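You operate a simulated robot arm through the tools that you are given. There is no shell and no other tool.

You are at the controls of a simulated robot arm. One attempt, no reset.

JOB
Snap the size 75 cuffed tube into the gauge plate, free it with the lever and put it back.
Fine: press it home by hand in its own hole; the green lever ends back; the tube ends in the blue tray.

It is judged by the outcome, as a careful person would: the job done as asked, and still so three seconds after it is handed in. It fails if anything else is knocked over, pushed out of place, dropped, spilled or broken.

ROBOT AND FRAMES
A 7-joint arm with a two-finger parallel gripper on a trunk, on a base that drives. Base frame: it is fixed to the floor where the robot stands at the start and does not move with it; the origin is under the middle of the robot, x ahead of it, y to its left, z up; the surface under the hand at the start is at about z = 85. Lengths are in cm, angles in degrees, forces in N, time in s.
Its first joint turns from -166.0 to 166.0 degrees. Places, roughly: gauge plate [50, 0, 90]; green lever [60, 20, 90]; inside of the blue tray on the cuff bench [90, 0, 90]. Payload 1.57 kg.
Tool frame: the origin (TCP) lies between the finger pads and is the grasp point; the fingertips stand 3 cm ahead of it; z points along the fingers, y is the line along which they close. Largest opening 8 cm; finger width 1.7, thickness 1.2; the body of the gripper, 4 by 8.2 cm, starts 8 cm behind the TCP.
Orientation is that of the tool frame in the base frame, as [roll, pitch, yaw] about the fixed x, y, z axes, in that order (R = Rz(yaw) Ry(pitch) Rx(roll)). With the fingers straight down and closing along the base's y, the tool's x points along the base's -x, its y along +y and its z along -z.

CONTROLS
- The arm moves only by the tool apply_moves. Its argument "targets" is a list that holds one entry, the list of rows, each a list of 7 numbers: the turn, a rotation vector about the tool's x, y, z in degrees, then the shift along the tool's x, y, z in cm, then the closure, from 0 (fully open) to 1 (shut). In form: [[[rx, ry, rz, dx, dy, dz, claw], ...]]. A call has 1 to 20 rows; each row shifts and turns the commanded pose from where the row before left it, along the tool's axes as they then stand. Each row takes 0.2 s and may step no farther than 5 cm and 8.6 degrees from the row before; otherwise, or with a gripper value out of range, the whole call is refused. A pose out of reach is approached as far as the arm can. The call stops where the force on the tool passes 90 N (or 10 N more than at its start, if that is more) or the arm is blocked; 0.2 s more then pass. The fingers move at their own pace (about 15.3 cm/s each) and stop on an object; they squeeze with about 43 N. The grip force told is the motor's: it shows also when the fingers shut on nothing. Time passes only in rows, and 0.2 s behind the last, so rows that do not move let the fingers close. It gives the time, the measured TCP pose, the force on the tool (base axes), the opening and the grip force at its end, in the units of the frame above (readings bear some noise), with the torque about the TCP (base axes, N m) and any sound that the robot's microphone picked up, and new pictures: "show" is both (left out), scene, wrist or none.
- Cameras (640 x 400 px; columns grow to the right, rows downward): "scene" is now at [-1.61, 15.51, 139]; the picture's right is [-0.22, -0.97, 0.00], its down [-0.48, 0.11, -0.87] and it looks along [0.85, -0.20, -0.49] (base axes); focal length 256 px, centre (320, 200). "wrist" rides on the gripper at [7.2, -0.7, -12.2] in the tool frame; the picture's right is [0.09, 1.00, 0.00], its down [-0.84, 0.08, -0.54] and it looks along [-0.54, 0.05, 0.84] (tool axes); focal length 238 px, centre (320, 200). There is no depth. A picture from a camera that has moved, and an enlarged one, comes with that camera's place and axes in the base frame and with its lens. The place of the scene camera against the robot may be out by one fixed shift of up to 2.5 cm in any direction.
- steer(legs): drives the robot by 1 to 6 legs, each [ahead, left, turn to the left] in cm, cm and degrees, along the robot's own axes; the way and the turn of a leg run together, so that a leg with both is an arc; at most 150 cm and 180 degrees a leg. The arm and the cameras ride along, it lands a little off, and it stops where it bumps. It gives what a move gives, and a new picture of the scene camera.
- turn_head(pan, tilt): turns the head with the scene camera to pan (to the left, within 143 degrees either way) and tilt (down, from -29 to 69), counted from straight ahead of the robot. It gives what a move gives, and a new picture of the scene camera.
- zoom(camera, box): a new picture of the part [left, top, right, bottom] of that camera's present view, enlarged. The clock stands still meanwhile.
- close_job(): hands the job in; it is judged then, once.

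Places have to be worked out from the pictures, the camera data and where the tool is seen. Open the gripper and draw the arm clear of the work before you hand the job in, unless the task says otherwise.

The tools are called after "Call:" as name(argument=value, ...) on one line, values as JSON. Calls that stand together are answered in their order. apply_moves: Moves the arm, as the interface text tells. Its arguments: {"type":"object","properties":{"targets":{"type":"array","items":{"type":"array","items":{"type":"array","items":{"type":"number"}}}},"show":{"type":"string","enum":["both","scene","wrist","none"]}},"required":["targets"]} The other tools are called the same way: steer (legs) drives the base; turn_head (pan, tilt) turns the head that bears the scene camera; zoom (camera, box) takes an enlarged picture of a part of a camera's view; close_job () hands the job in.

At the start:

```text
t: 0.0
ee_pos: [51.98, 21.51, 119.21]
ee_rot: [180.0, -0.1, -179.9]
ft_force: [0.3, -0.8, 0.8]
moment: [0.02, 0.03, -0.01]
grip_width: 8.0
grip_force: 0.1
robot x, y, heading: [0.12, 0.15, 0.1]
head pan, tilt: [-13.0, 29.3]
```

scene: 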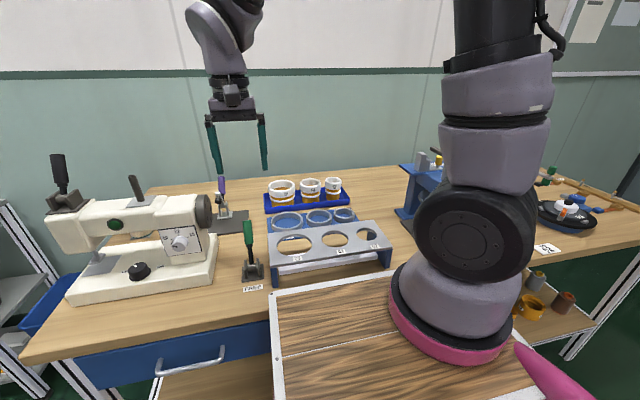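
wrist: 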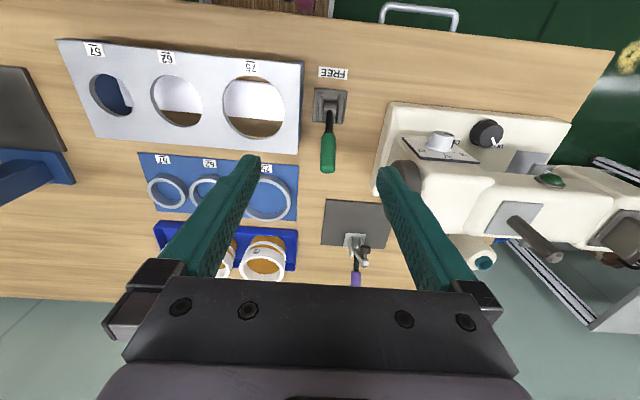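

The gauge plate with three holes (57, 62, 75), the blue ring stand, the blue tray with three tubes and a green lever marked FREE are in view. I zoom in on the pictures to read the details before moving.

Call:
zoom(camera="scene", box=[200, 150, 420, 300])

Call:
zoom(camera="wrist", box=[40, 20, 400, 290])

```text
2.67 times, centred on (310, 225) of scene
camera zoom: at [-1.61, 15.51, 139.0], right [-0.22, -0.97, 0.0], down [-0.48, 0.11, -0.87], along [0.85, -0.2, -0.49], focal length 682 px, centre (347, 133)
```

zoom: 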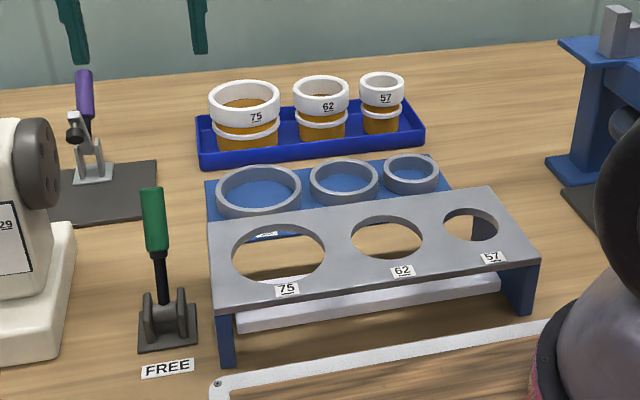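

```text
1.48 times, centred on (220, 155) of wrist
camera zoom: at [44.72, 20.8, 131.29], right [-0.09, 1.0, 0.0], down [0.84, 0.08, 0.54], along [0.54, 0.05, -0.84], focal length 353 px, centre (468, 267)
```

zoom: 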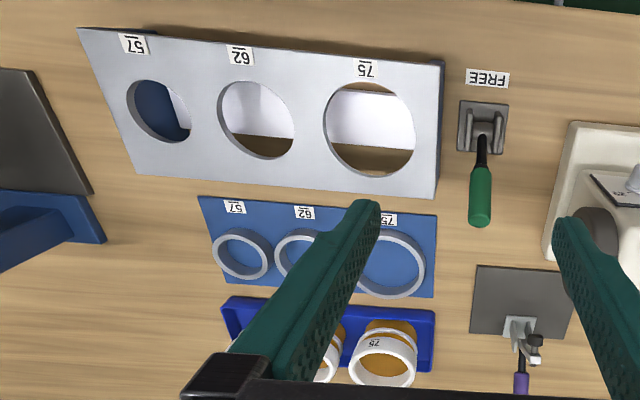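

The tube looks wider than the gripper opening, so I need accurate measurements. I move the hand forward over the tray at a safe height to get a second wrist view for triangulation.

Call:
apply_moves(targets=[[[0, 0, 0, -4.5, -2, 0, 0], [0, 0, 0, -4.5, -2, 0, 0], [0, 0, 0, -4.5, -2, 0, 0], [0, 0, 0, -4.5, -2, 0, 0], [0, 0, 0, 0, 0, 0, 0]]], show="both")

```text
t: 1.2
ee_pos: [70.03, 13.52, 119.05]
ee_rot: [179.9, 0.0, 180.0]
ft_force: [0.2, 0.3, 0.1]
moment: [0.0, -0.02, 0.0]
grip_width: 7.99
grip_force: 0.1
robot x, y, heading: [-0.07, 0.32, 0.2]
head pan, tilt: [-13.0, 29.3]
camera scene: at [-1.62, 15.51, 139.0], right [-0.22, -0.97, 0.0], down [-0.48, 0.11, -0.87], along [0.85, -0.2, -0.49], focal length 256 px, centre (320, 200)
camera wrist: at [62.71, 12.75, 131.25], right [-0.09, 1.0, 0.0], down [0.84, 0.08, 0.54], along [0.54, 0.05, -0.84], focal length 238 px, centre (320, 200)
```

scene: 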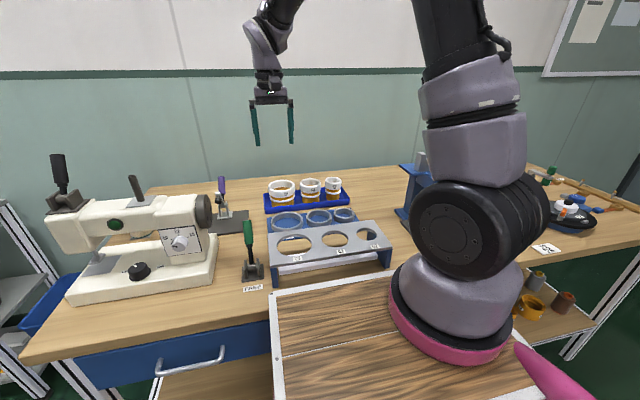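
wrist: 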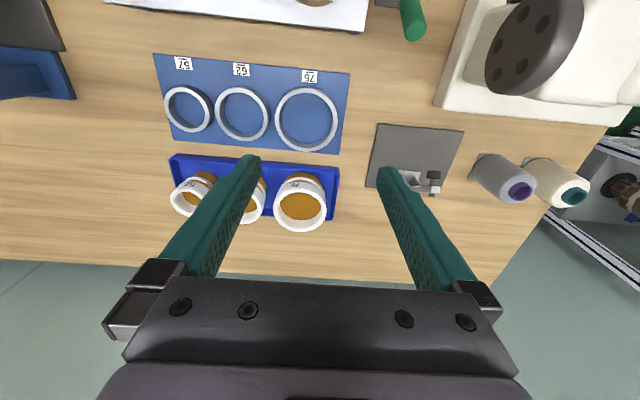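

The tube appears hollow with a white cuff. I zoom in on the wrist view of the tray to see the cuff details.

Call:
zoom(camera="wrist", box=[150, 40, 390, 240])

Call:
zoom(camera="scene", box=[255, 165, 355, 230])

Call:
zoom(camera="scene", box=[230, 210, 400, 300])

```text
2.00 times, centred on (270, 140) of wrist
camera zoom: at [62.71, 12.75, 131.25], right [-0.09, 1.0, 0.0], down [0.84, 0.08, 0.54], along [0.54, 0.05, -0.84], focal length 477 px, centre (420, 320)
```

zoom: 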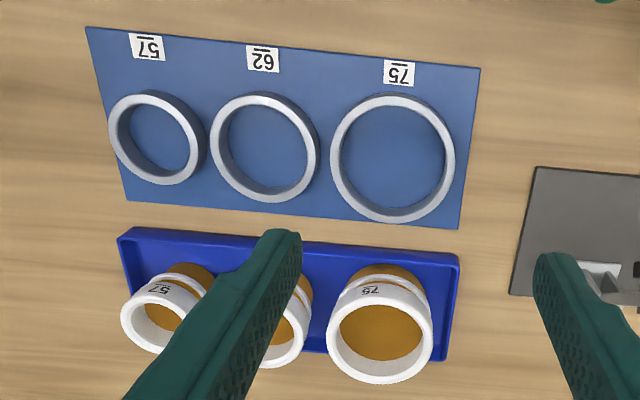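

```text
6.15 times, centred on (305, 198) of scene
camera zoom: at [-1.62, 15.51, 139.0], right [-0.22, -0.97, 0.0], down [-0.48, 0.11, -0.87], along [0.85, -0.2, -0.49], focal length 1575 px, centre (412, 215)
```

zoom: 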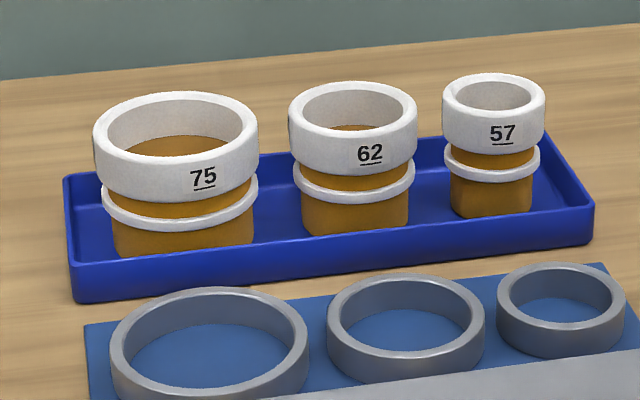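

```text
3.76 times, centred on (315, 255) of scene
camera zoom: at [-1.62, 15.51, 139.0], right [-0.22, -0.97, 0.0], down [-0.48, 0.11, -0.87], along [0.85, -0.2, -0.49], focal length 963 px, centre (339, -7)
```

zoom: 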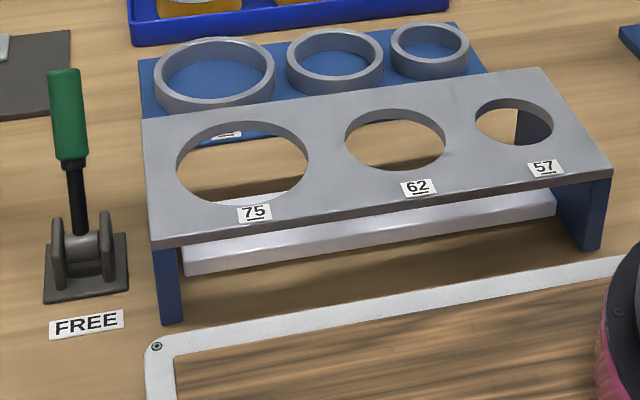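

The 75 tube's cuff top is at about (89.6, 11.3, 92.7) with an outer diameter of about 10.5 cm, which is too wide to span. It will have to be held by its cuff wall or from inside. I move above it for a closer look.

Call:
apply_moves(targets=[[[0, 0, 0, -4, -0.5, 2, 0], [0, 0, 0, -4, -0.5, 2, 0], [0, 0, 0, -4, -0.5, 2, 0], [0, 0, 0, -4, -0.5, 2, 0], [0, 0, 0, -3, 0, 2, 0], [0, 0, 0, 0, 0, 0, 0]]], show="both")

Call:
zoom(camera="wrist", box=[160, 0, 480, 200])

```text
t: 2.6
ee_pos: [89.04, 11.42, 109.0]
ee_rot: [-180.0, 0.0, -180.0]
ft_force: [-0.4, 0.2, 0.2]
moment: [0.01, -0.01, -0.06]
grip_width: 8.0
grip_force: 0.1
robot x, y, heading: [-0.3, 0.18, -0.2]
head pan, tilt: [-13.0, 29.3]
camera scene: at [-1.62, 15.51, 139.0], right [-0.22, -0.97, 0.0], down [-0.48, 0.11, -0.87], along [0.85, -0.2, -0.49], focal length 256 px, centre (320, 200)
camera wrist: at [81.71, 10.72, 121.25], right [-0.09, 1.0, 0.0], down [0.84, 0.08, 0.54], along [0.54, 0.05, -0.84], focal length 238 px, centre (320, 200)
```

scene: 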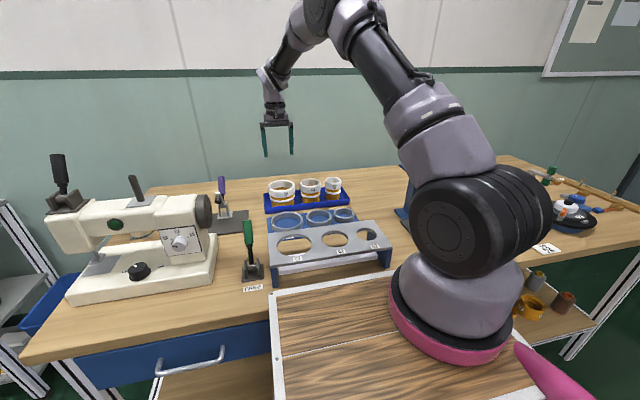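
wrist: 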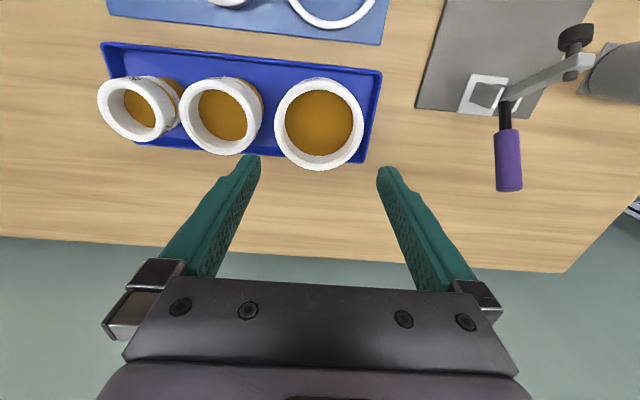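

```text
2.00 times, centred on (320, 100) of wrist
camera zoom: at [81.71, 10.72, 121.25], right [-0.09, 1.0, 0.0], down [0.84, 0.08, 0.54], along [0.54, 0.05, -0.84], focal length 477 px, centre (320, 400)
```

zoom: 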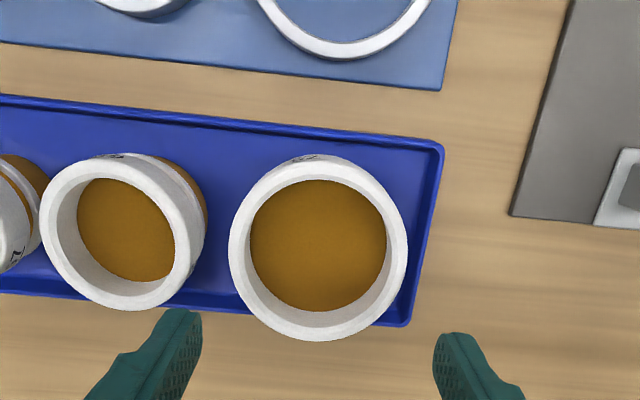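

The tube centre is at about (90.1, 11.35), rim top z ≈ 92.5, outer diameter ≈ 10.65, inner ≈ 8.8, with the floor about 2.4 cm down. I will grip the cuff wall on its +y side, but first I go back to measure the gauge plate hole and the lever closely.

Call:
apply_moves(targets=[[[0, 0, 0, 4.5, 0.2, -0.5, 0], [0, 0, 0, 4.5, 0.2, -0.5, 0], [0, 0, 0, 4.5, 0.2, -0.5, 0], [0, 0, 0, 4.5, 0.2, -0.5, 0], [0, 0, 0, 4.5, 0.2, -0.5, 0], [0, 0, 0, 4.5, 0.2, -0.5, 0], [0, 0, 0, 4.5, 0.2, 0, 0], [0, 0, 0, 0, 0, 0, 0]]], show="both")

Call:
zoom(camera="wrist", box=[160, 0, 480, 200])

```text
t: 4.4
ee_pos: [57.27, 13.24, 112.09]
ee_rot: [-179.9, 0.0, -180.0]
ft_force: [0.6, -0.8, 0.2]
moment: [0.02, 0.01, 0.03]
grip_width: 7.99
grip_force: 0.0
robot x, y, heading: [-0.09, -0.43, 0.1]
head pan, tilt: [-13.0, 29.3]
camera scene: at [-1.6, 15.51, 139.0], right [-0.22, -0.97, 0.0], down [-0.48, 0.11, -0.87], along [0.85, -0.2, -0.49], focal length 256 px, centre (320, 200)
camera wrist: at [50.06, 12.41, 124.3], right [-0.09, 1.0, 0.0], down [0.84, 0.08, 0.54], along [0.54, 0.05, -0.84], focal length 238 px, centre (320, 200)
```

scene: 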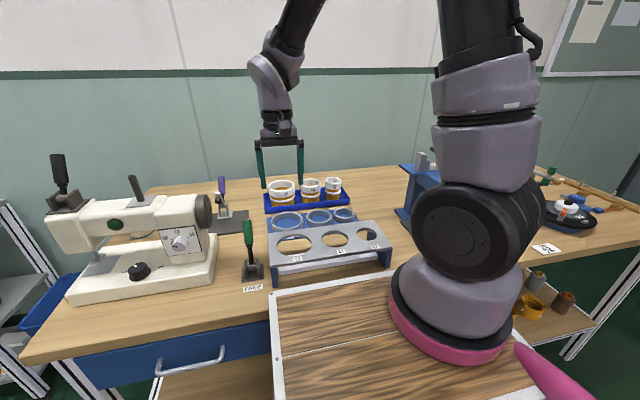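
wrist: 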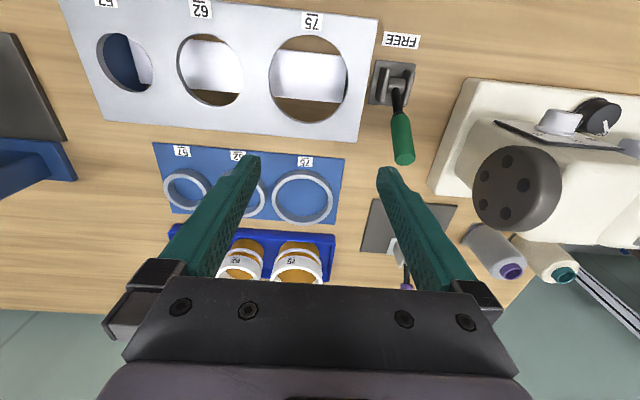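

```text
2.00 times, centred on (320, 100) of wrist
camera zoom: at [50.06, 12.41, 124.3], right [-0.09, 1.0, 0.0], down [0.84, 0.08, 0.54], along [0.54, 0.05, -0.84], focal length 477 px, centre (320, 400)
```

zoom: 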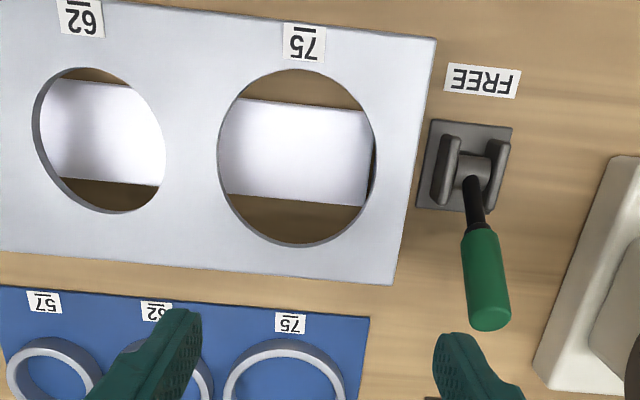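

The hole and lever are clear. To fix the plate height I take a lower view from right above the 75 hole.

Call:
apply_moves(targets=[[[0, 0, 0, 0.4, -0.5, 3, 0], [0, 0, 0, 0.4, -0.5, 3, 0], [0, 0, 0, 0.2, -0.5, 3, 0], [0, 0, 0, 0, 0, 0, 0]]], show="wrist")

Call:
zoom(camera="wrist", box=[160, 0, 480, 200])

Call:
zoom(camera="scene", box=[220, 120, 400, 300])

```text
t: 5.4
ee_pos: [56.49, 11.36, 103.11]
ee_rot: [180.0, 0.1, 180.0]
ft_force: [-0.6, 0.7, 0.2]
moment: [0.02, -0.02, 0.0]
grip_width: 8.0
grip_force: 0.0
robot x, y, heading: [-0.22, 0.04, 0.0]
head pan, tilt: [-13.0, 29.3]
camera wrist: at [49.2, 10.64, 115.26], right [-0.09, 1.0, 0.0], down [0.84, 0.08, 0.54], along [0.54, 0.05, -0.84], focal length 238 px, centre (320, 200)
```

wrist: 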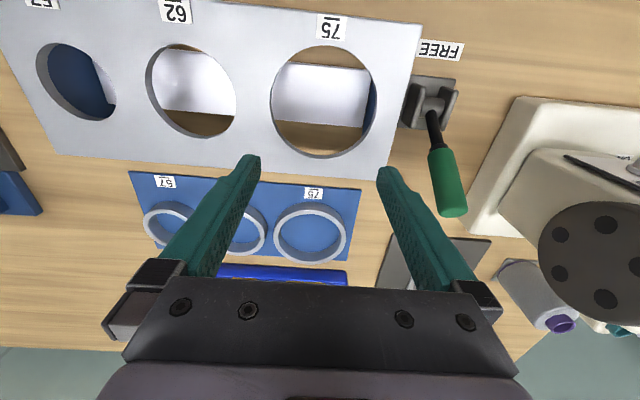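

```text
2.00 times, centred on (320, 100) of wrist
camera zoom: at [49.2, 10.64, 115.26], right [-0.09, 1.0, 0.0], down [0.84, 0.08, 0.54], along [0.54, 0.05, -0.84], focal length 477 px, centre (320, 400)
```

zoom: 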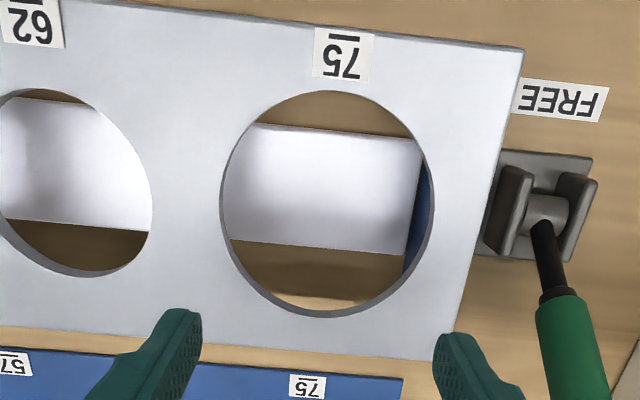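

```text
2.22 times, centred on (310, 210) of scene
camera zoom: at [-1.62, 15.51, 139.0], right [-0.22, -0.97, 0.0], down [-0.48, 0.11, -0.87], along [0.85, -0.2, -0.49], focal length 569 px, centre (342, 178)
```

zoom: 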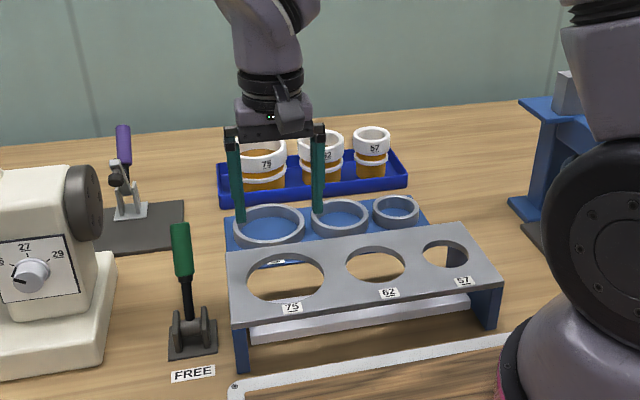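

The hole centre is at about (53.7, 11.37) with the plate top at z ≈ 93.3 and a hole diameter of about 9.4. The lever pivot is near (53.4, 23.4, 88), with its tip leaning away to (60.5, 23.8, 98). I now lift, go over the +y wall of the 75 cuff, and stop a little above it to check alignment.

Call:
apply_moves(targets=[[[0, 0, 0, 0, 0, -4.5, 0], [0, 0, 0, -2.5, 0.5, -4, 0], [0, 0, 0, -4.8, 0.6, 0, 0], [0, 0, 0, -4.8, 0.6, 0, 0], [0, 0, 0, -4.8, 0.6, 0, 0], [0, 0, 0, -4.8, 0.6, 0, 0], [0, 0, 0, -4.8, 0.6, 0, 0], [0, 0, 0, -4.8, 0.6, 0, 0], [0, 0, 0, -2.3, 0.76, 4, 0], [0, 0, 0, 0, 0, 4, 0], [0, 0, 0, 0, 0, 3, 0], [0, 0, 0, 0, 0, 0, 0]]], show="both")

Call:
zoom(camera="wrist", box=[160, 60, 480, 260])

Call:
zoom(camera="scene", box=[240, 110, 360, 215])

```text
t: 8.0
ee_pos: [90.18, 16.19, 100.59]
ee_rot: [-180.0, 0.0, -180.0]
ft_force: [1.1, 0.1, 0.8]
moment: [0.02, -0.05, -0.01]
grip_width: 8.0
grip_force: 0.0
robot x, y, heading: [-0.54, -0.34, 0.0]
head pan, tilt: [-13.0, 29.3]
camera scene: at [-1.62, 15.51, 139.0], right [-0.22, -0.97, 0.0], down [-0.48, 0.11, -0.87], along [0.85, -0.2, -0.49], focal length 256 px, centre (320, 200)
camera wrist: at [82.87, 15.54, 112.73], right [-0.09, 1.0, 0.0], down [0.84, 0.08, 0.54], along [0.54, 0.05, -0.84], focal length 238 px, centre (320, 200)
```

scene: 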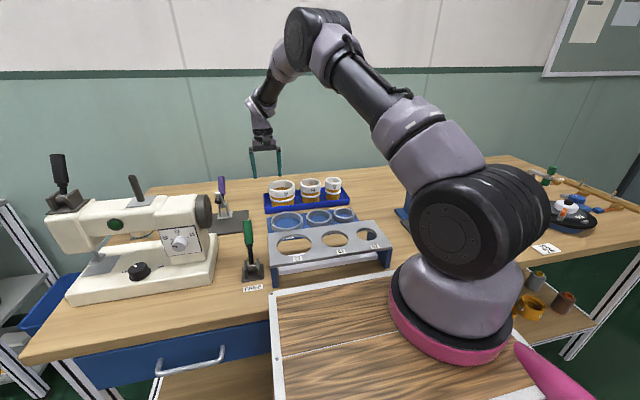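
wrist: 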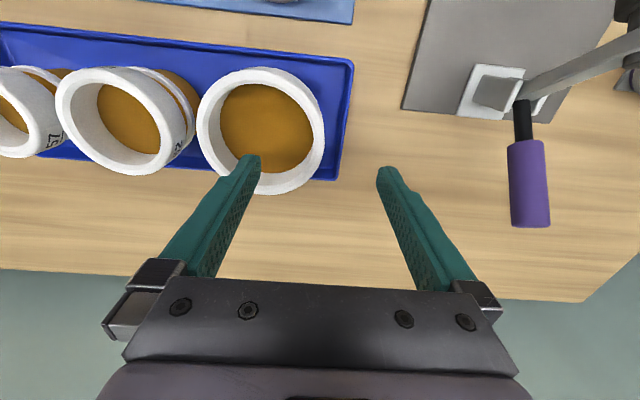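

```text
2.00 times, centred on (320, 160) of wrist
camera zoom: at [82.87, 15.54, 112.73], right [-0.09, 1.0, 0.0], down [0.84, 0.08, 0.54], along [0.54, 0.05, -0.84], focal length 477 px, centre (320, 280)
```

zoom: 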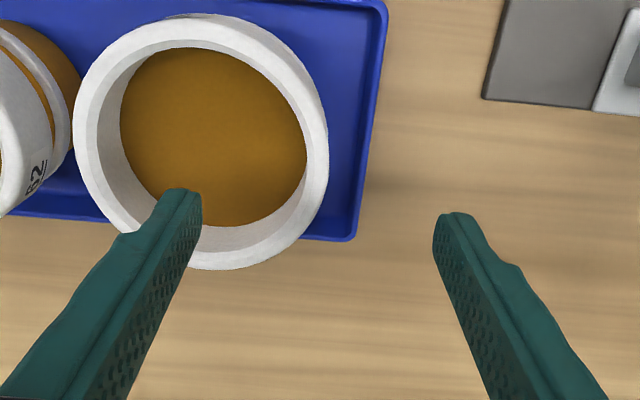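

```text
3.81 times, centred on (300, 162) of scene
camera zoom: at [-1.62, 15.51, 139.0], right [-0.22, -0.97, 0.0], down [-0.48, 0.11, -0.87], along [0.85, -0.2, -0.49], focal length 975 px, centre (396, 343)
```

zoom: 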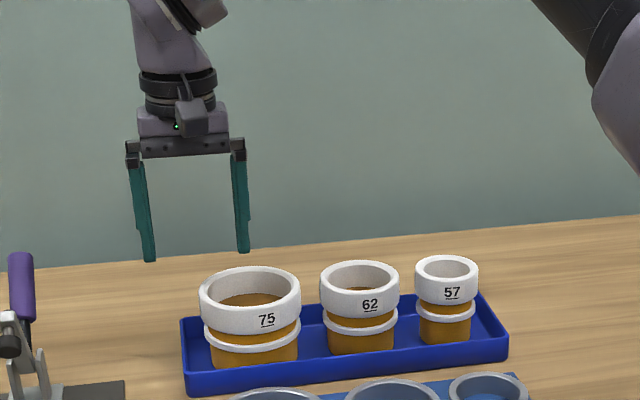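

The wall of the cuff lies midway between the open fingers, so I descend to put the inner finger inside the cuff, stopping short of the floor.

Call:
apply_moves(targets=[[[0, 0, 0, 0.1, 0, 2.5, 0], [0, 0, 0, 0, 0, 2, 0], [0, 0, 0, 0, 0, 1.3, 0], [0, 0, 0, 0, 0, 1.0, 0], [0, 0, 0, 0, 0, 0, 0]]], show="both")

Call:
zoom(camera="wrist", box=[160, 60, 480, 260])

Call:
zoom(camera="scene", box=[240, 140, 340, 215])

```text
t: 9.2
ee_pos: [90.06, 16.29, 93.95]
ee_rot: [180.0, 0.0, 180.0]
ft_force: [0.4, 1.5, 1.2]
moment: [-0.02, 0.0, -0.01]
grip_width: 7.99
grip_force: 0.0
robot x, y, heading: [0.64, -0.29, -0.1]
head pan, tilt: [-13.0, 29.3]
camera scene: at [-1.61, 15.51, 139.0], right [-0.22, -0.97, 0.0], down [-0.48, 0.11, -0.87], along [0.85, -0.2, -0.49], focal length 256 px, centre (320, 200)
camera wrist: at [82.76, 15.47, 106.08], right [-0.09, 1.0, 0.0], down [0.84, 0.08, 0.54], along [0.54, 0.05, -0.84], focal length 238 px, centre (320, 200)
```

scene: 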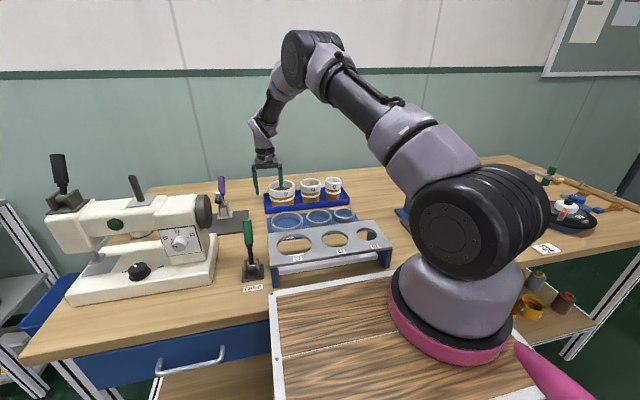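
wrist: 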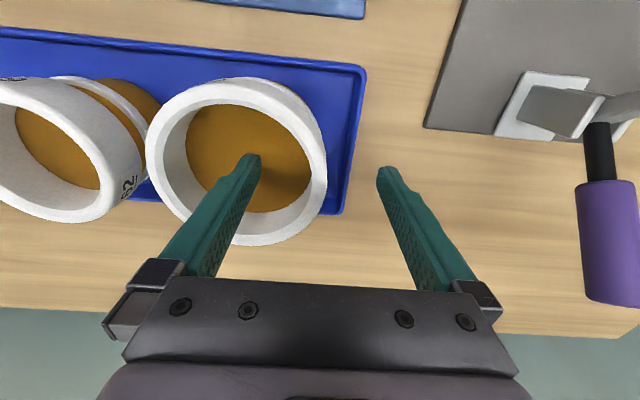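

```text
2.00 times, centred on (320, 160) of wrist
camera zoom: at [82.76, 15.47, 106.08], right [-0.09, 1.0, 0.0], down [0.84, 0.08, 0.54], along [0.54, 0.05, -0.84], focal length 477 px, centre (320, 280)
```

zoom: 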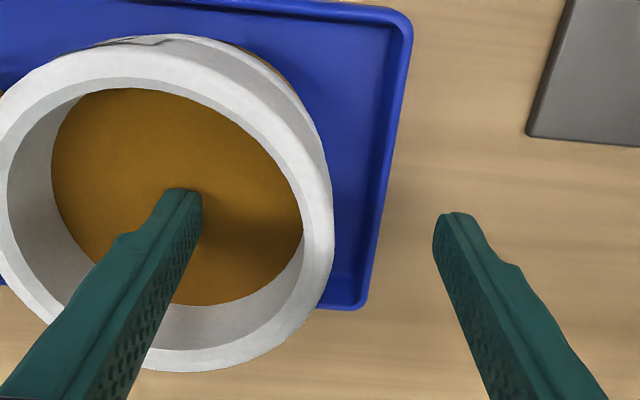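

```text
5.33 times, centred on (290, 178) of scene
camera zoom: at [-1.61, 15.51, 139.0], right [-0.22, -0.97, 0.0], down [-0.48, 0.11, -0.87], along [0.85, -0.2, -0.49], focal length 1365 px, centre (480, 320)
```

zoom: 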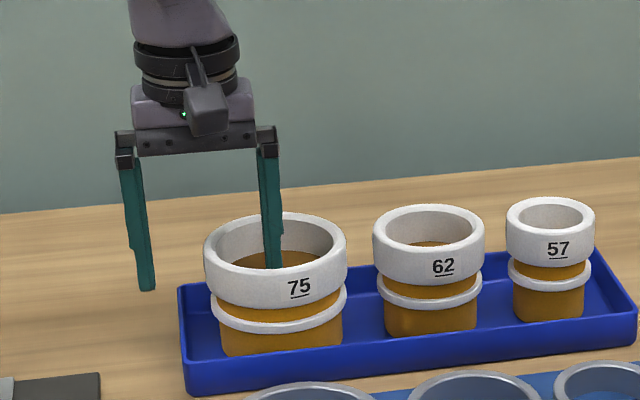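

The inner finger is inside the cuff with no contact force. I go down another 0.4 cm and close on the wall.

Call:
apply_moves(targets=[[[0, 0, 0, 0, -0.1, 0.4, 0], [0, 0, 0, 0, 0, 0, 0.3], [0, 0, 0, 0, 0, 0, 0.6], [0, 0, 0, 0, 0, 0, 1], [0, 0, 0, 0, 0, 0, 1], [0, 0, 0, 0, 0, 0, 1]]], show="both")

Call:
zoom(camera="scene", box=[240, 140, 340, 215])

```text
t: 10.6
ee_pos: [89.98, 16.53, 93.95]
ee_rot: [179.9, 0.2, -180.0]
ft_force: [-0.9, 18.8, 43.5]
moment: [-0.05, 0.25, 0.0]
grip_width: 0.78
grip_force: 26.9
robot x, y, heading: [-0.03, 0.2, -0.1]
head pan, tilt: [-13.0, 29.3]
camera scene: at [-1.79, 15.55, 139.0], right [-0.22, -0.97, 0.0], down [-0.48, 0.11, -0.87], along [0.85, -0.2, -0.49], focal length 256 px, centre (320, 200)
camera wrist: at [82.66, 15.72, 106.0], right [-0.09, 1.0, 0.0], down [0.83, 0.08, 0.55], along [0.54, 0.05, -0.84], focal length 238 px, centre (320, 200)
```

scene: 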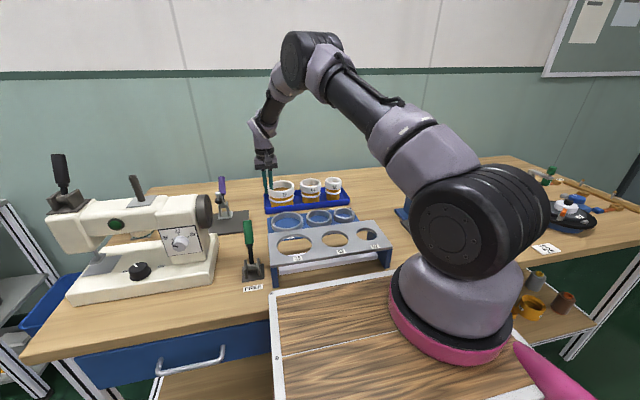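
wrist: 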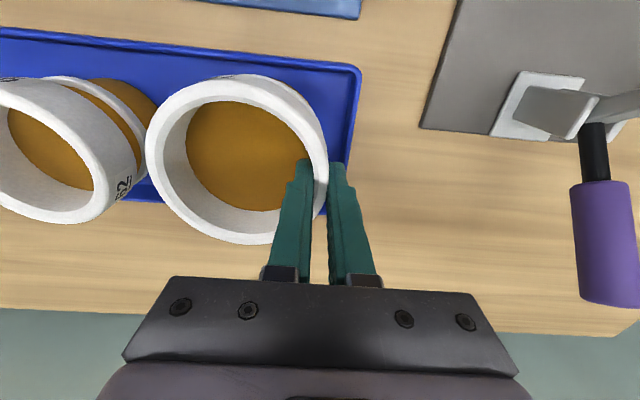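

```text
5.33 times, centred on (290, 178) of scene
camera zoom: at [-1.79, 15.55, 139.0], right [-0.22, -0.97, 0.0], down [-0.48, 0.11, -0.87], along [0.85, -0.2, -0.49], focal length 1365 px, centre (480, 320)
```

zoom: 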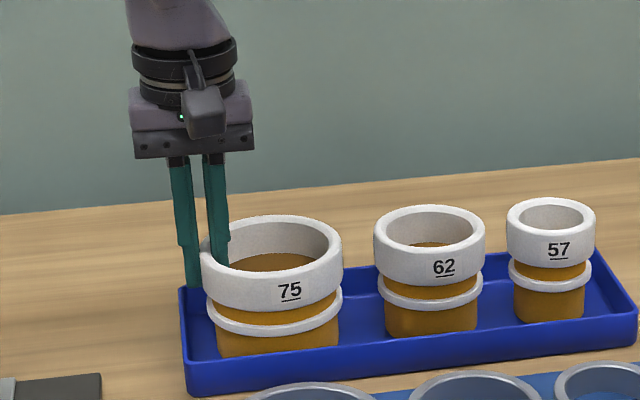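

The fingertip reached the cuff's floor (43 N up) and the wall is held at 0.78 cm. I relieve the commanded pose, check the grip, then lift slightly.

Call:
apply_moves(targets=[[[0, 0, 0, 0, 0.2, -0.3, 1], [0, 0, 0, 0, 0.1, -0.2, 1], [0, 0, 0, 0, 0, 0, 1]]], show="none")

```text
t: 11.4
ee_pos: [90.12, 16.31, 93.85]
ee_rot: [-179.7, -0.1, 179.9]
ft_force: [4.1, 1.8, 9.8]
moment: [-0.03, -0.7, 0.13]
grip_width: 0.78
grip_force: 27.2
robot x, y, heading: [-0.09, 0.08, -0.2]
head pan, tilt: [-13.0, 29.3]
```

Forces have relaxed and the grip is holding. I lift 2 cm and look.

Call:
apply_moves(targets=[[[0, 0, 0, 0, 0, -0.5, 1], [0, 0, 0, 0, 0, -0.7, 1], [0, 0, 0, 0, 0, -0.8, 1], [0, 0, 0, 0, 0, 0, 1]]], show="both")

Call:
zoom(camera="scene", box=[240, 140, 340, 215])

```text
t: 12.4
ee_pos: [90.06, 16.55, 95.87]
ee_rot: [179.9, -0.1, -180.0]
ft_force: [0.5, -0.2, 0.6]
moment: [0.07, -0.03, 0.01]
grip_width: 0.8
grip_force: 26.8
robot x, y, heading: [0.33, 0.27, -0.1]
head pan, tilt: [-13.0, 29.3]
camera scene: at [-1.6, 15.52, 139.0], right [-0.22, -0.97, 0.0], down [-0.48, 0.11, -0.87], along [0.85, -0.2, -0.49], focal length 256 px, centre (320, 200)
camera wrist: at [82.78, 15.72, 108.07], right [-0.09, 1.0, 0.0], down [0.84, 0.08, 0.54], along [0.54, 0.05, -0.84], focal length 238 px, centre (320, 200)
```

scene: 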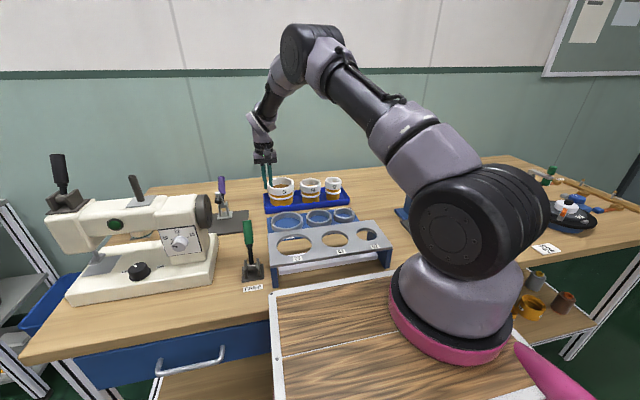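
wrist: 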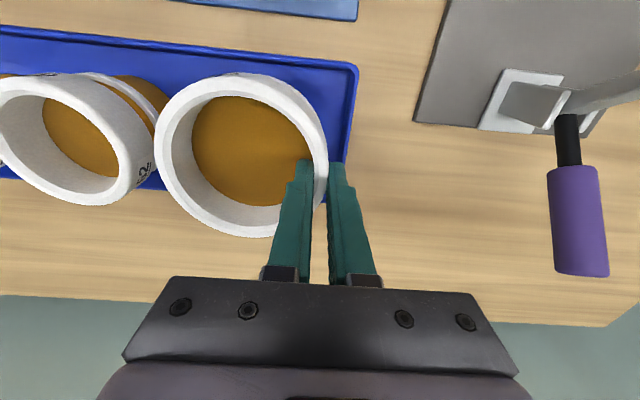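

```text
5.33 times, centred on (290, 178) of scene
camera zoom: at [-1.6, 15.52, 139.0], right [-0.22, -0.97, 0.0], down [-0.48, 0.11, -0.87], along [0.85, -0.2, -0.49], focal length 1365 px, centre (480, 320)
```

zoom: 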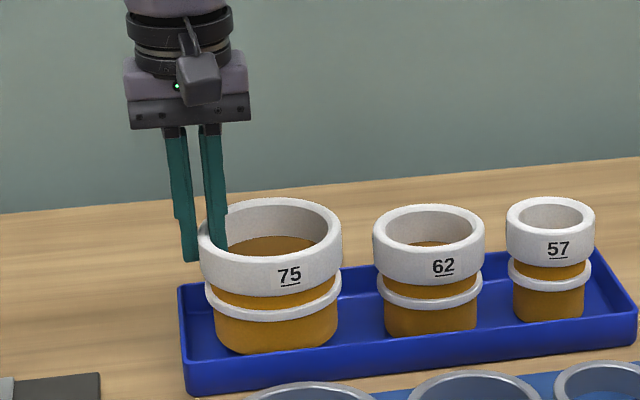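

The tube hangs level in the grip and is light. I raise it well clear and carry it over toward the 75 hole, stopping high above it.

Call:
apply_moves(targets=[[[0, 0, 0, 0, 0, -2, 1], [0, 0, 0, 0, 0, -3, 1], [0, 0, 0, 1, 0, -3.5, 1], [0, 0, 0, 2.5, 0, -2.5, 1], [0, 0, 0, 3.5, 0, -1, 1], [0, 0, 0, 3.5, 0, 0, 1], [0, 0, 0, 3.5, 0, 0, 1], [0, 0, 0, 3.5, 0, 0, 1], [0, 0, 0, 3.5, 0, 0, 1], [0, 0, 0, 3.5, 0, 0, 1], [0, 0, 0, 3.5, 0, 0, 1], [0, 0, 0, 3.5, 0, 0, 1], [0, 0, 0, 2.5, 0, 0, 1], [0, 0, 0, 2.4, -0.23, 0, 1], [0, 0, 0, 0, 0, 0, 1]]], show="both")

Call:
zoom(camera="scene", box=[220, 130, 400, 300])

Call:
zoom(camera="wrist", box=[120, 0, 440, 200])

```text
t: 15.6
ee_pos: [53.36, 16.29, 107.94]
ee_rot: [-180.0, 0.0, 179.9]
ft_force: [0.1, -0.4, -1.9]
moment: [0.08, -0.02, -0.02]
grip_width: 0.76
grip_force: 27.2
robot x, y, heading: [-0.0, -0.03, -0.2]
head pan, tilt: [-13.0, 29.3]
camera scene: at [-1.6, 15.51, 139.0], right [-0.22, -0.97, 0.0], down [-0.48, 0.11, -0.87], along [0.85, -0.2, -0.49], focal length 256 px, centre (320, 200)
camera wrist: at [46.19, 15.52, 120.13], right [-0.09, 1.0, 0.0], down [0.84, 0.08, 0.54], along [0.54, 0.05, -0.84], focal length 238 px, centre (320, 200)
```

scene: 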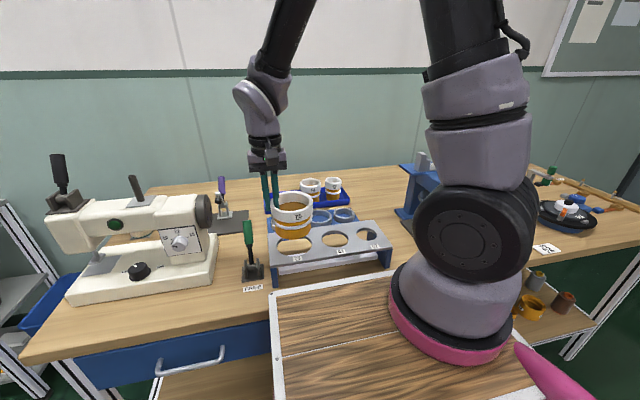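
wrist: 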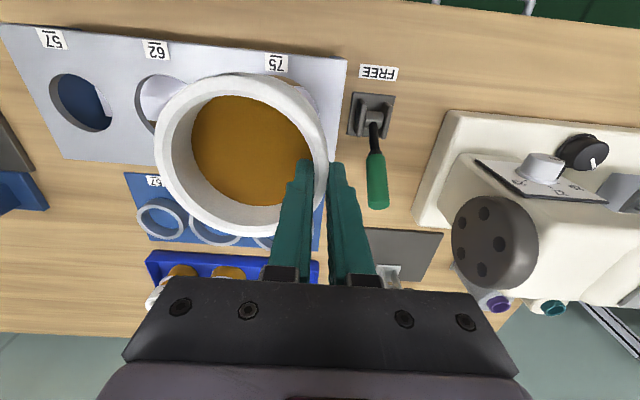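

```text
2.35 times, centred on (310, 215) of scene
camera zoom: at [-1.6, 15.51, 139.0], right [-0.22, -0.97, 0.0], down [-0.48, 0.11, -0.87], along [0.85, -0.2, -0.49], focal length 602 px, centre (344, 165)
```

zoom: 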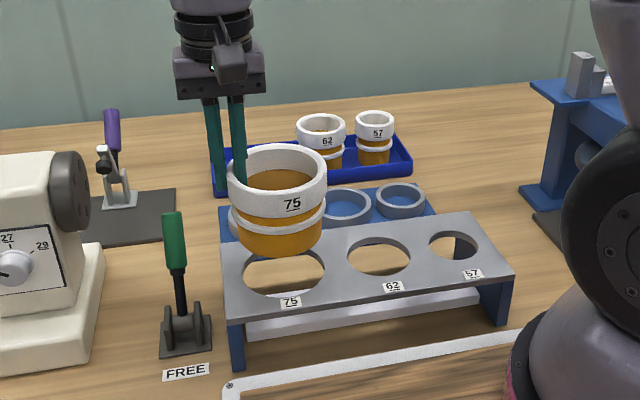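

```text
2.00 times, centred on (280, 100) of wrist
camera zoom: at [46.19, 15.52, 120.13], right [-0.09, 1.0, 0.0], down [0.84, 0.08, 0.54], along [0.54, 0.05, -0.84], focal length 477 px, centre (400, 400)
```

zoom: 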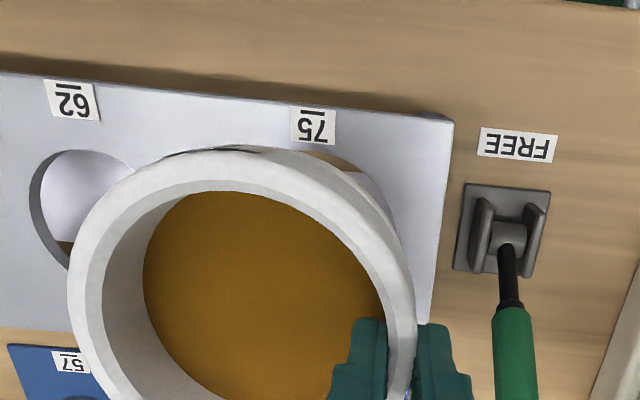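

The tube is held level above the plate. I zoom on it to measure where its ridge and bottom sit relative to the hand.

Call:
zoom(camera="scene", box=[255, 170, 345, 230])

Call:
zoom(camera="wrist", box=[130, 50, 370, 250])

```text
6.67 times, centred on (300, 200) of scene
camera zoom: at [-1.6, 15.51, 139.0], right [-0.22, -0.97, 0.0], down [-0.48, 0.11, -0.87], along [0.85, -0.2, -0.49], focal length 1706 px, centre (453, 200)
```

zoom: 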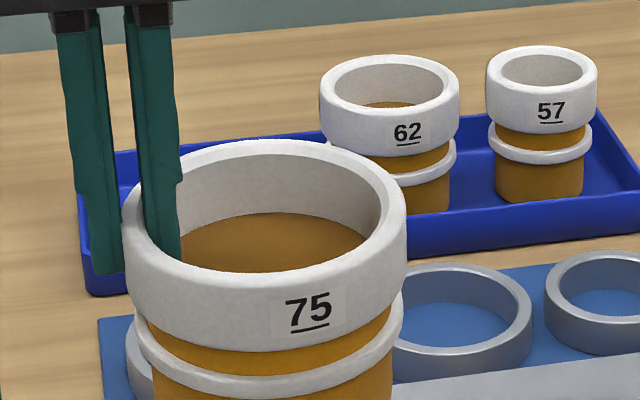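

```text
2.00 times, centred on (250, 150) of wrist
camera zoom: at [46.19, 15.52, 120.13], right [-0.09, 1.0, 0.0], down [0.84, 0.08, 0.54], along [0.54, 0.05, -0.84], focal length 477 px, centre (460, 300)
```

zoom: 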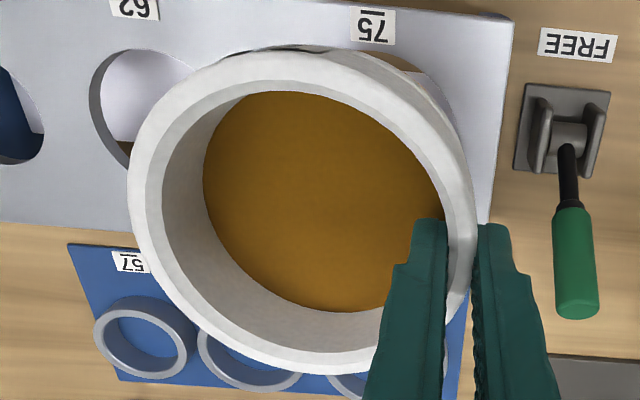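

I want the tube's centre relative to the hand more precisely, so I zoom on the near and far rim edges.

Call:
zoom(camera="wrist", box=[200, 60, 296, 120])

Call:
zoom(camera="wrist", box=[200, 190, 296, 250])

Call:
zoom(camera="wrist", box=[264, 90, 360, 150])

Call:
zoom(camera="wrist", box=[140, 120, 236, 180])

```text
6.67 times, centred on (248, 90) of wrist
camera zoom: at [46.19, 15.52, 120.13], right [-0.09, 1.0, 0.0], down [0.84, 0.08, 0.54], along [0.54, 0.05, -0.84], focal length 1589 px, centre (800, 933)
```

zoom: 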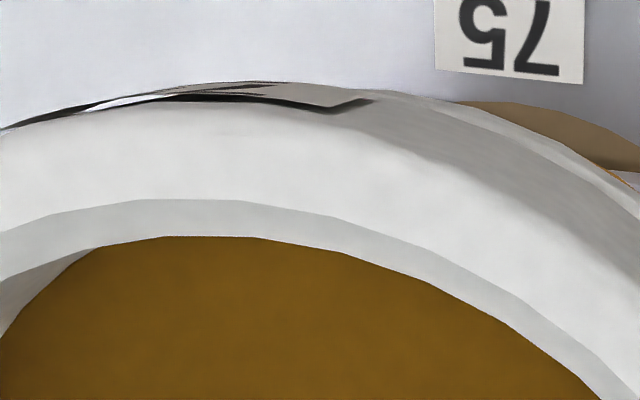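

```text
6.67 times, centred on (248, 220) of wrist
camera zoom: at [46.19, 15.52, 120.13], right [-0.09, 1.0, 0.0], down [0.84, 0.08, 0.54], along [0.54, 0.05, -0.84], focal length 1589 px, centre (800, 67)
```

zoom: 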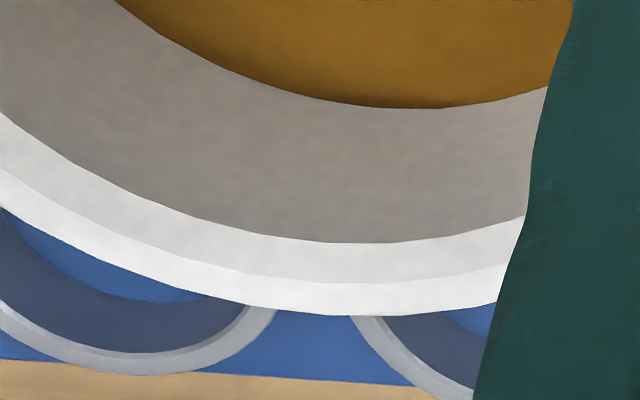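

```text
6.67 times, centred on (312, 120) of wrist
camera zoom: at [46.19, 15.52, 120.13], right [-0.09, 1.0, 0.0], down [0.84, 0.08, 0.54], along [0.54, 0.05, -0.84], focal length 1589 px, centre (373, 733)
```

zoom: 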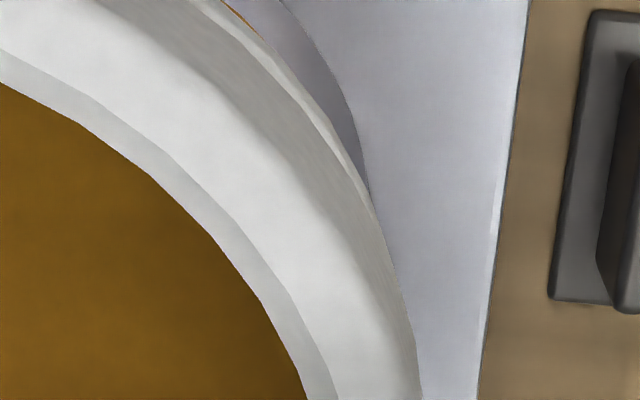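

```text
6.67 times, centred on (188, 150) of wrist
camera zoom: at [46.19, 15.52, 120.13], right [-0.09, 1.0, 0.0], down [0.84, 0.08, 0.54], along [0.54, 0.05, -0.84], focal length 1589 px, centre (1200, 533)
```

zoom: 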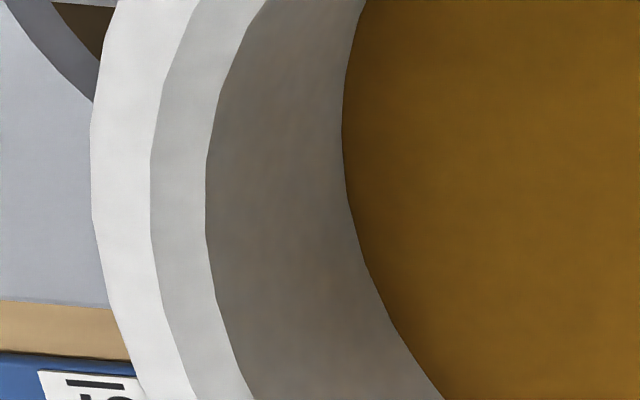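

The rim's near outline included the label side face, so I use the inner rim edges instead: the tube centre is about 0.5 cm nearer the robot than the TCP and 4.94 cm to its −y side. I zoom once more on the scene view to measure the ridge and the bottom.

Call:
zoom(camera="scene", box=[255, 185, 345, 245])

```text
6.67 times, centred on (300, 215) of scene
camera zoom: at [-1.6, 15.51, 139.0], right [-0.22, -0.97, 0.0], down [-0.48, 0.11, -0.87], along [0.85, -0.2, -0.49], focal length 1706 px, centre (453, 100)
```

zoom: 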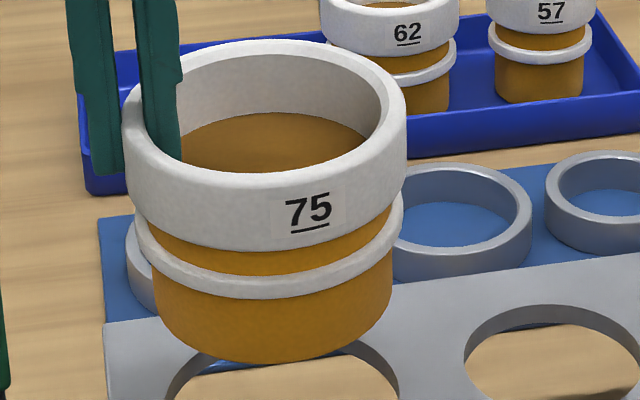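

The estimate of the fore-aft offset still has some doubt. I shift about 0.8 cm forward and lower the tube to just above the plate, so the scene view can compare the body edge and the hole edge at the same height.

Call:
apply_moves(targets=[[[0, 0, 0, -0.8, 0, 1, 1], [0, 0, 0, 0, 0, 1.5, 1], [0, 0, 0, 0, 0, 1.2, 1], [0, 0, 0, 0, 0, 0.8, 1], [0, 0, 0, 0, 0, 0, 1]]], show="both")

Call:
zoom(camera="scene", box=[255, 200, 345, 260])

```text
t: 16.8
ee_pos: [54.36, 16.28, 103.38]
ee_rot: [-180.0, 0.0, -180.0]
ft_force: [-0.4, -0.8, -1.2]
moment: [0.06, 0.0, 0.0]
grip_width: 0.8
grip_force: 26.5
robot x, y, heading: [0.0, 0.15, -0.2]
head pan, tilt: [-13.0, 29.3]
camera scene: at [-1.61, 15.51, 139.0], right [-0.22, -0.97, 0.0], down [-0.48, 0.11, -0.87], along [0.85, -0.2, -0.49], focal length 256 px, centre (320, 200)
camera wrist: at [47.04, 15.58, 115.57], right [-0.09, 1.0, 0.0], down [0.84, 0.08, 0.54], along [0.54, 0.05, -0.84], focal length 238 px, centre (320, 200)
```

scene: 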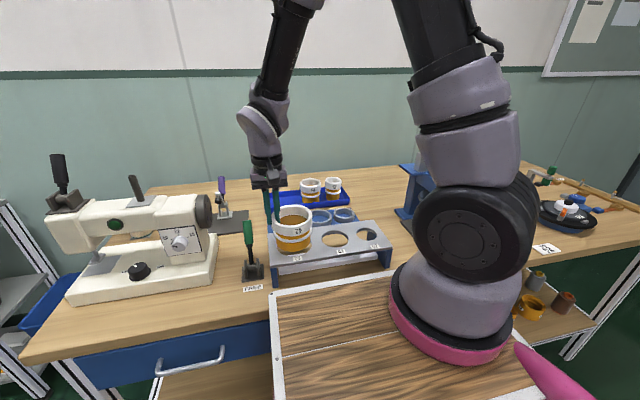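
wrist: 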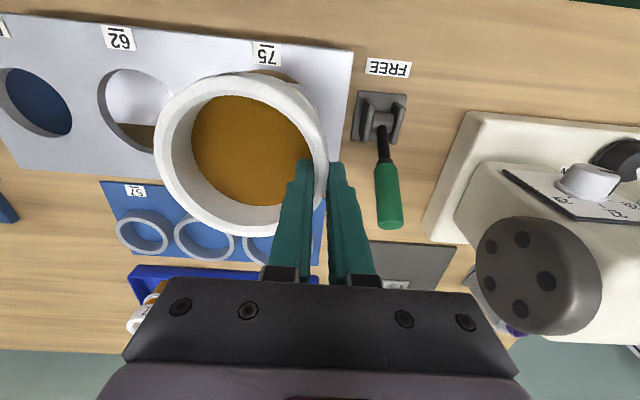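

```text
6.67 times, centred on (300, 230) of scene
camera zoom: at [-1.61, 15.51, 139.0], right [-0.22, -0.97, 0.0], down [-0.48, 0.11, -0.87], along [0.85, -0.2, -0.49], focal length 1706 px, centre (453, 0)
```

zoom: 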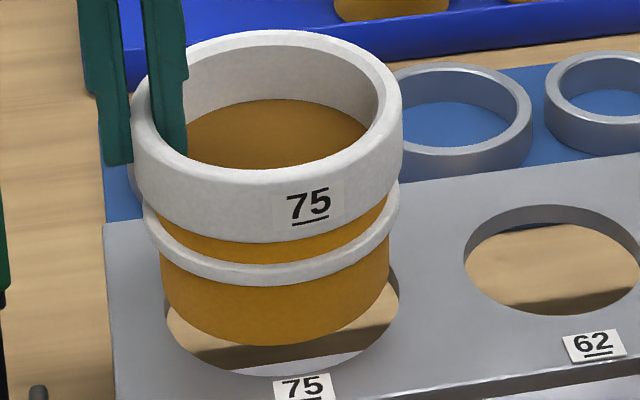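

Sideways alignment matches within a millimetre and the bottom is about 1.1 cm above the plate. I lower 0.8 cm and compare again.

Call:
apply_moves(targets=[[[0, 0, 0, 0, 0, 0.5, 1], [0, 0, 0, 0, 0, 0.4, 1], [0, 0, 0, 0, 0, 0, 1]]], show="none")

Call:
zoom(camera="scene", box=[255, 210, 345, 270])

Call:
zoom(camera="wrist", box=[130, 50, 370, 250])

```text
t: 17.6
ee_pos: [54.38, 16.38, 102.56]
ee_rot: [179.9, 0.0, -180.0]
ft_force: [0.3, 0.1, -1.0]
moment: [0.1, 0.01, 0.0]
grip_width: 0.76
grip_force: 26.6
robot x, y, heading: [0.22, 0.22, 0.2]
head pan, tilt: [-13.0, 29.3]
```

```text
6.67 times, centred on (300, 240) of scene
camera zoom: at [-1.61, 15.51, 139.0], right [-0.22, -0.97, 0.0], down [-0.48, 0.11, -0.87], along [0.85, -0.2, -0.49], focal length 1706 px, centre (453, -67)
```

zoom: 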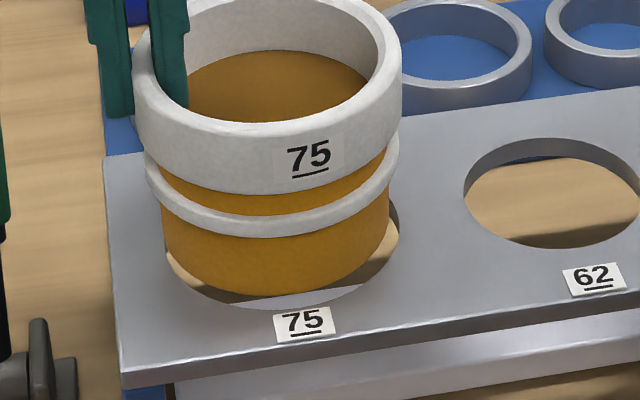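

```text
2.00 times, centred on (250, 150) of wrist
camera zoom: at [47.1, 15.6, 114.67], right [-0.09, 1.0, 0.0], down [0.84, 0.08, 0.54], along [0.54, 0.05, -0.84], focal length 477 px, centre (460, 300)
```

zoom: 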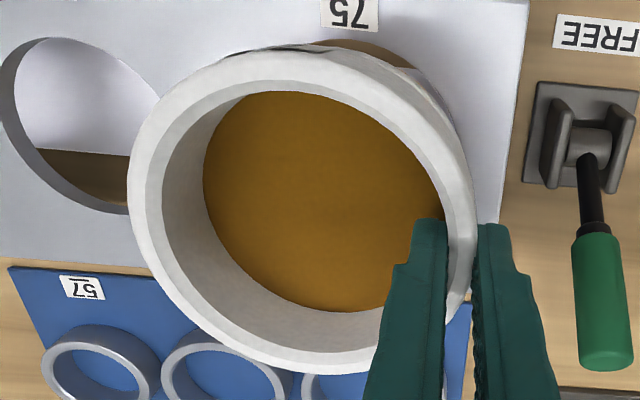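

The gap matches a centred tube about 0.35 cm above the plate. I lower in small steps watching the force.

Call:
apply_moves(targets=[[[0, 0, 0, 0, 0, 0.3, 1], [0, 0, 0, 0, 0, 0.3, 1], [0, 0, 0, 0, 0, 0, 1]]], show="none")

Call:
zoom(camera="scene", box=[255, 210, 345, 270])

```text
t: 18.4
ee_pos: [54.35, 16.21, 101.96]
ee_rot: [180.0, 0.0, 180.0]
ft_force: [-2.9, -2.0, 5.9]
moment: [-0.14, 0.02, -0.08]
grip_width: 0.8
grip_force: 26.3
robot x, y, heading: [0.33, 0.11, 0.1]
head pan, tilt: [-13.0, 29.3]
```

```text
6.67 times, centred on (300, 240) of scene
camera zoom: at [-1.64, 15.5, 139.0], right [-0.22, -0.97, 0.0], down [-0.48, 0.11, -0.87], along [0.85, -0.2, -0.49], focal length 1706 px, centre (453, -67)
```

zoom: 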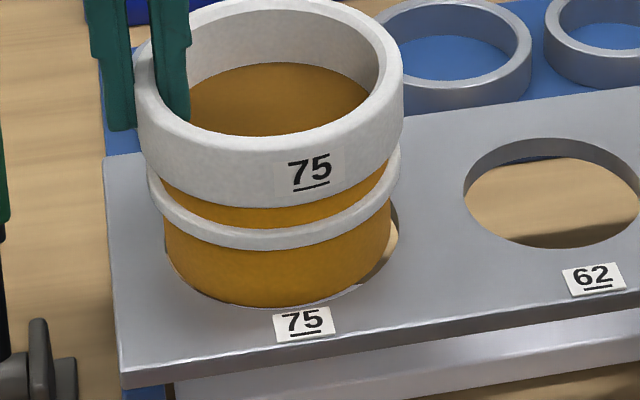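

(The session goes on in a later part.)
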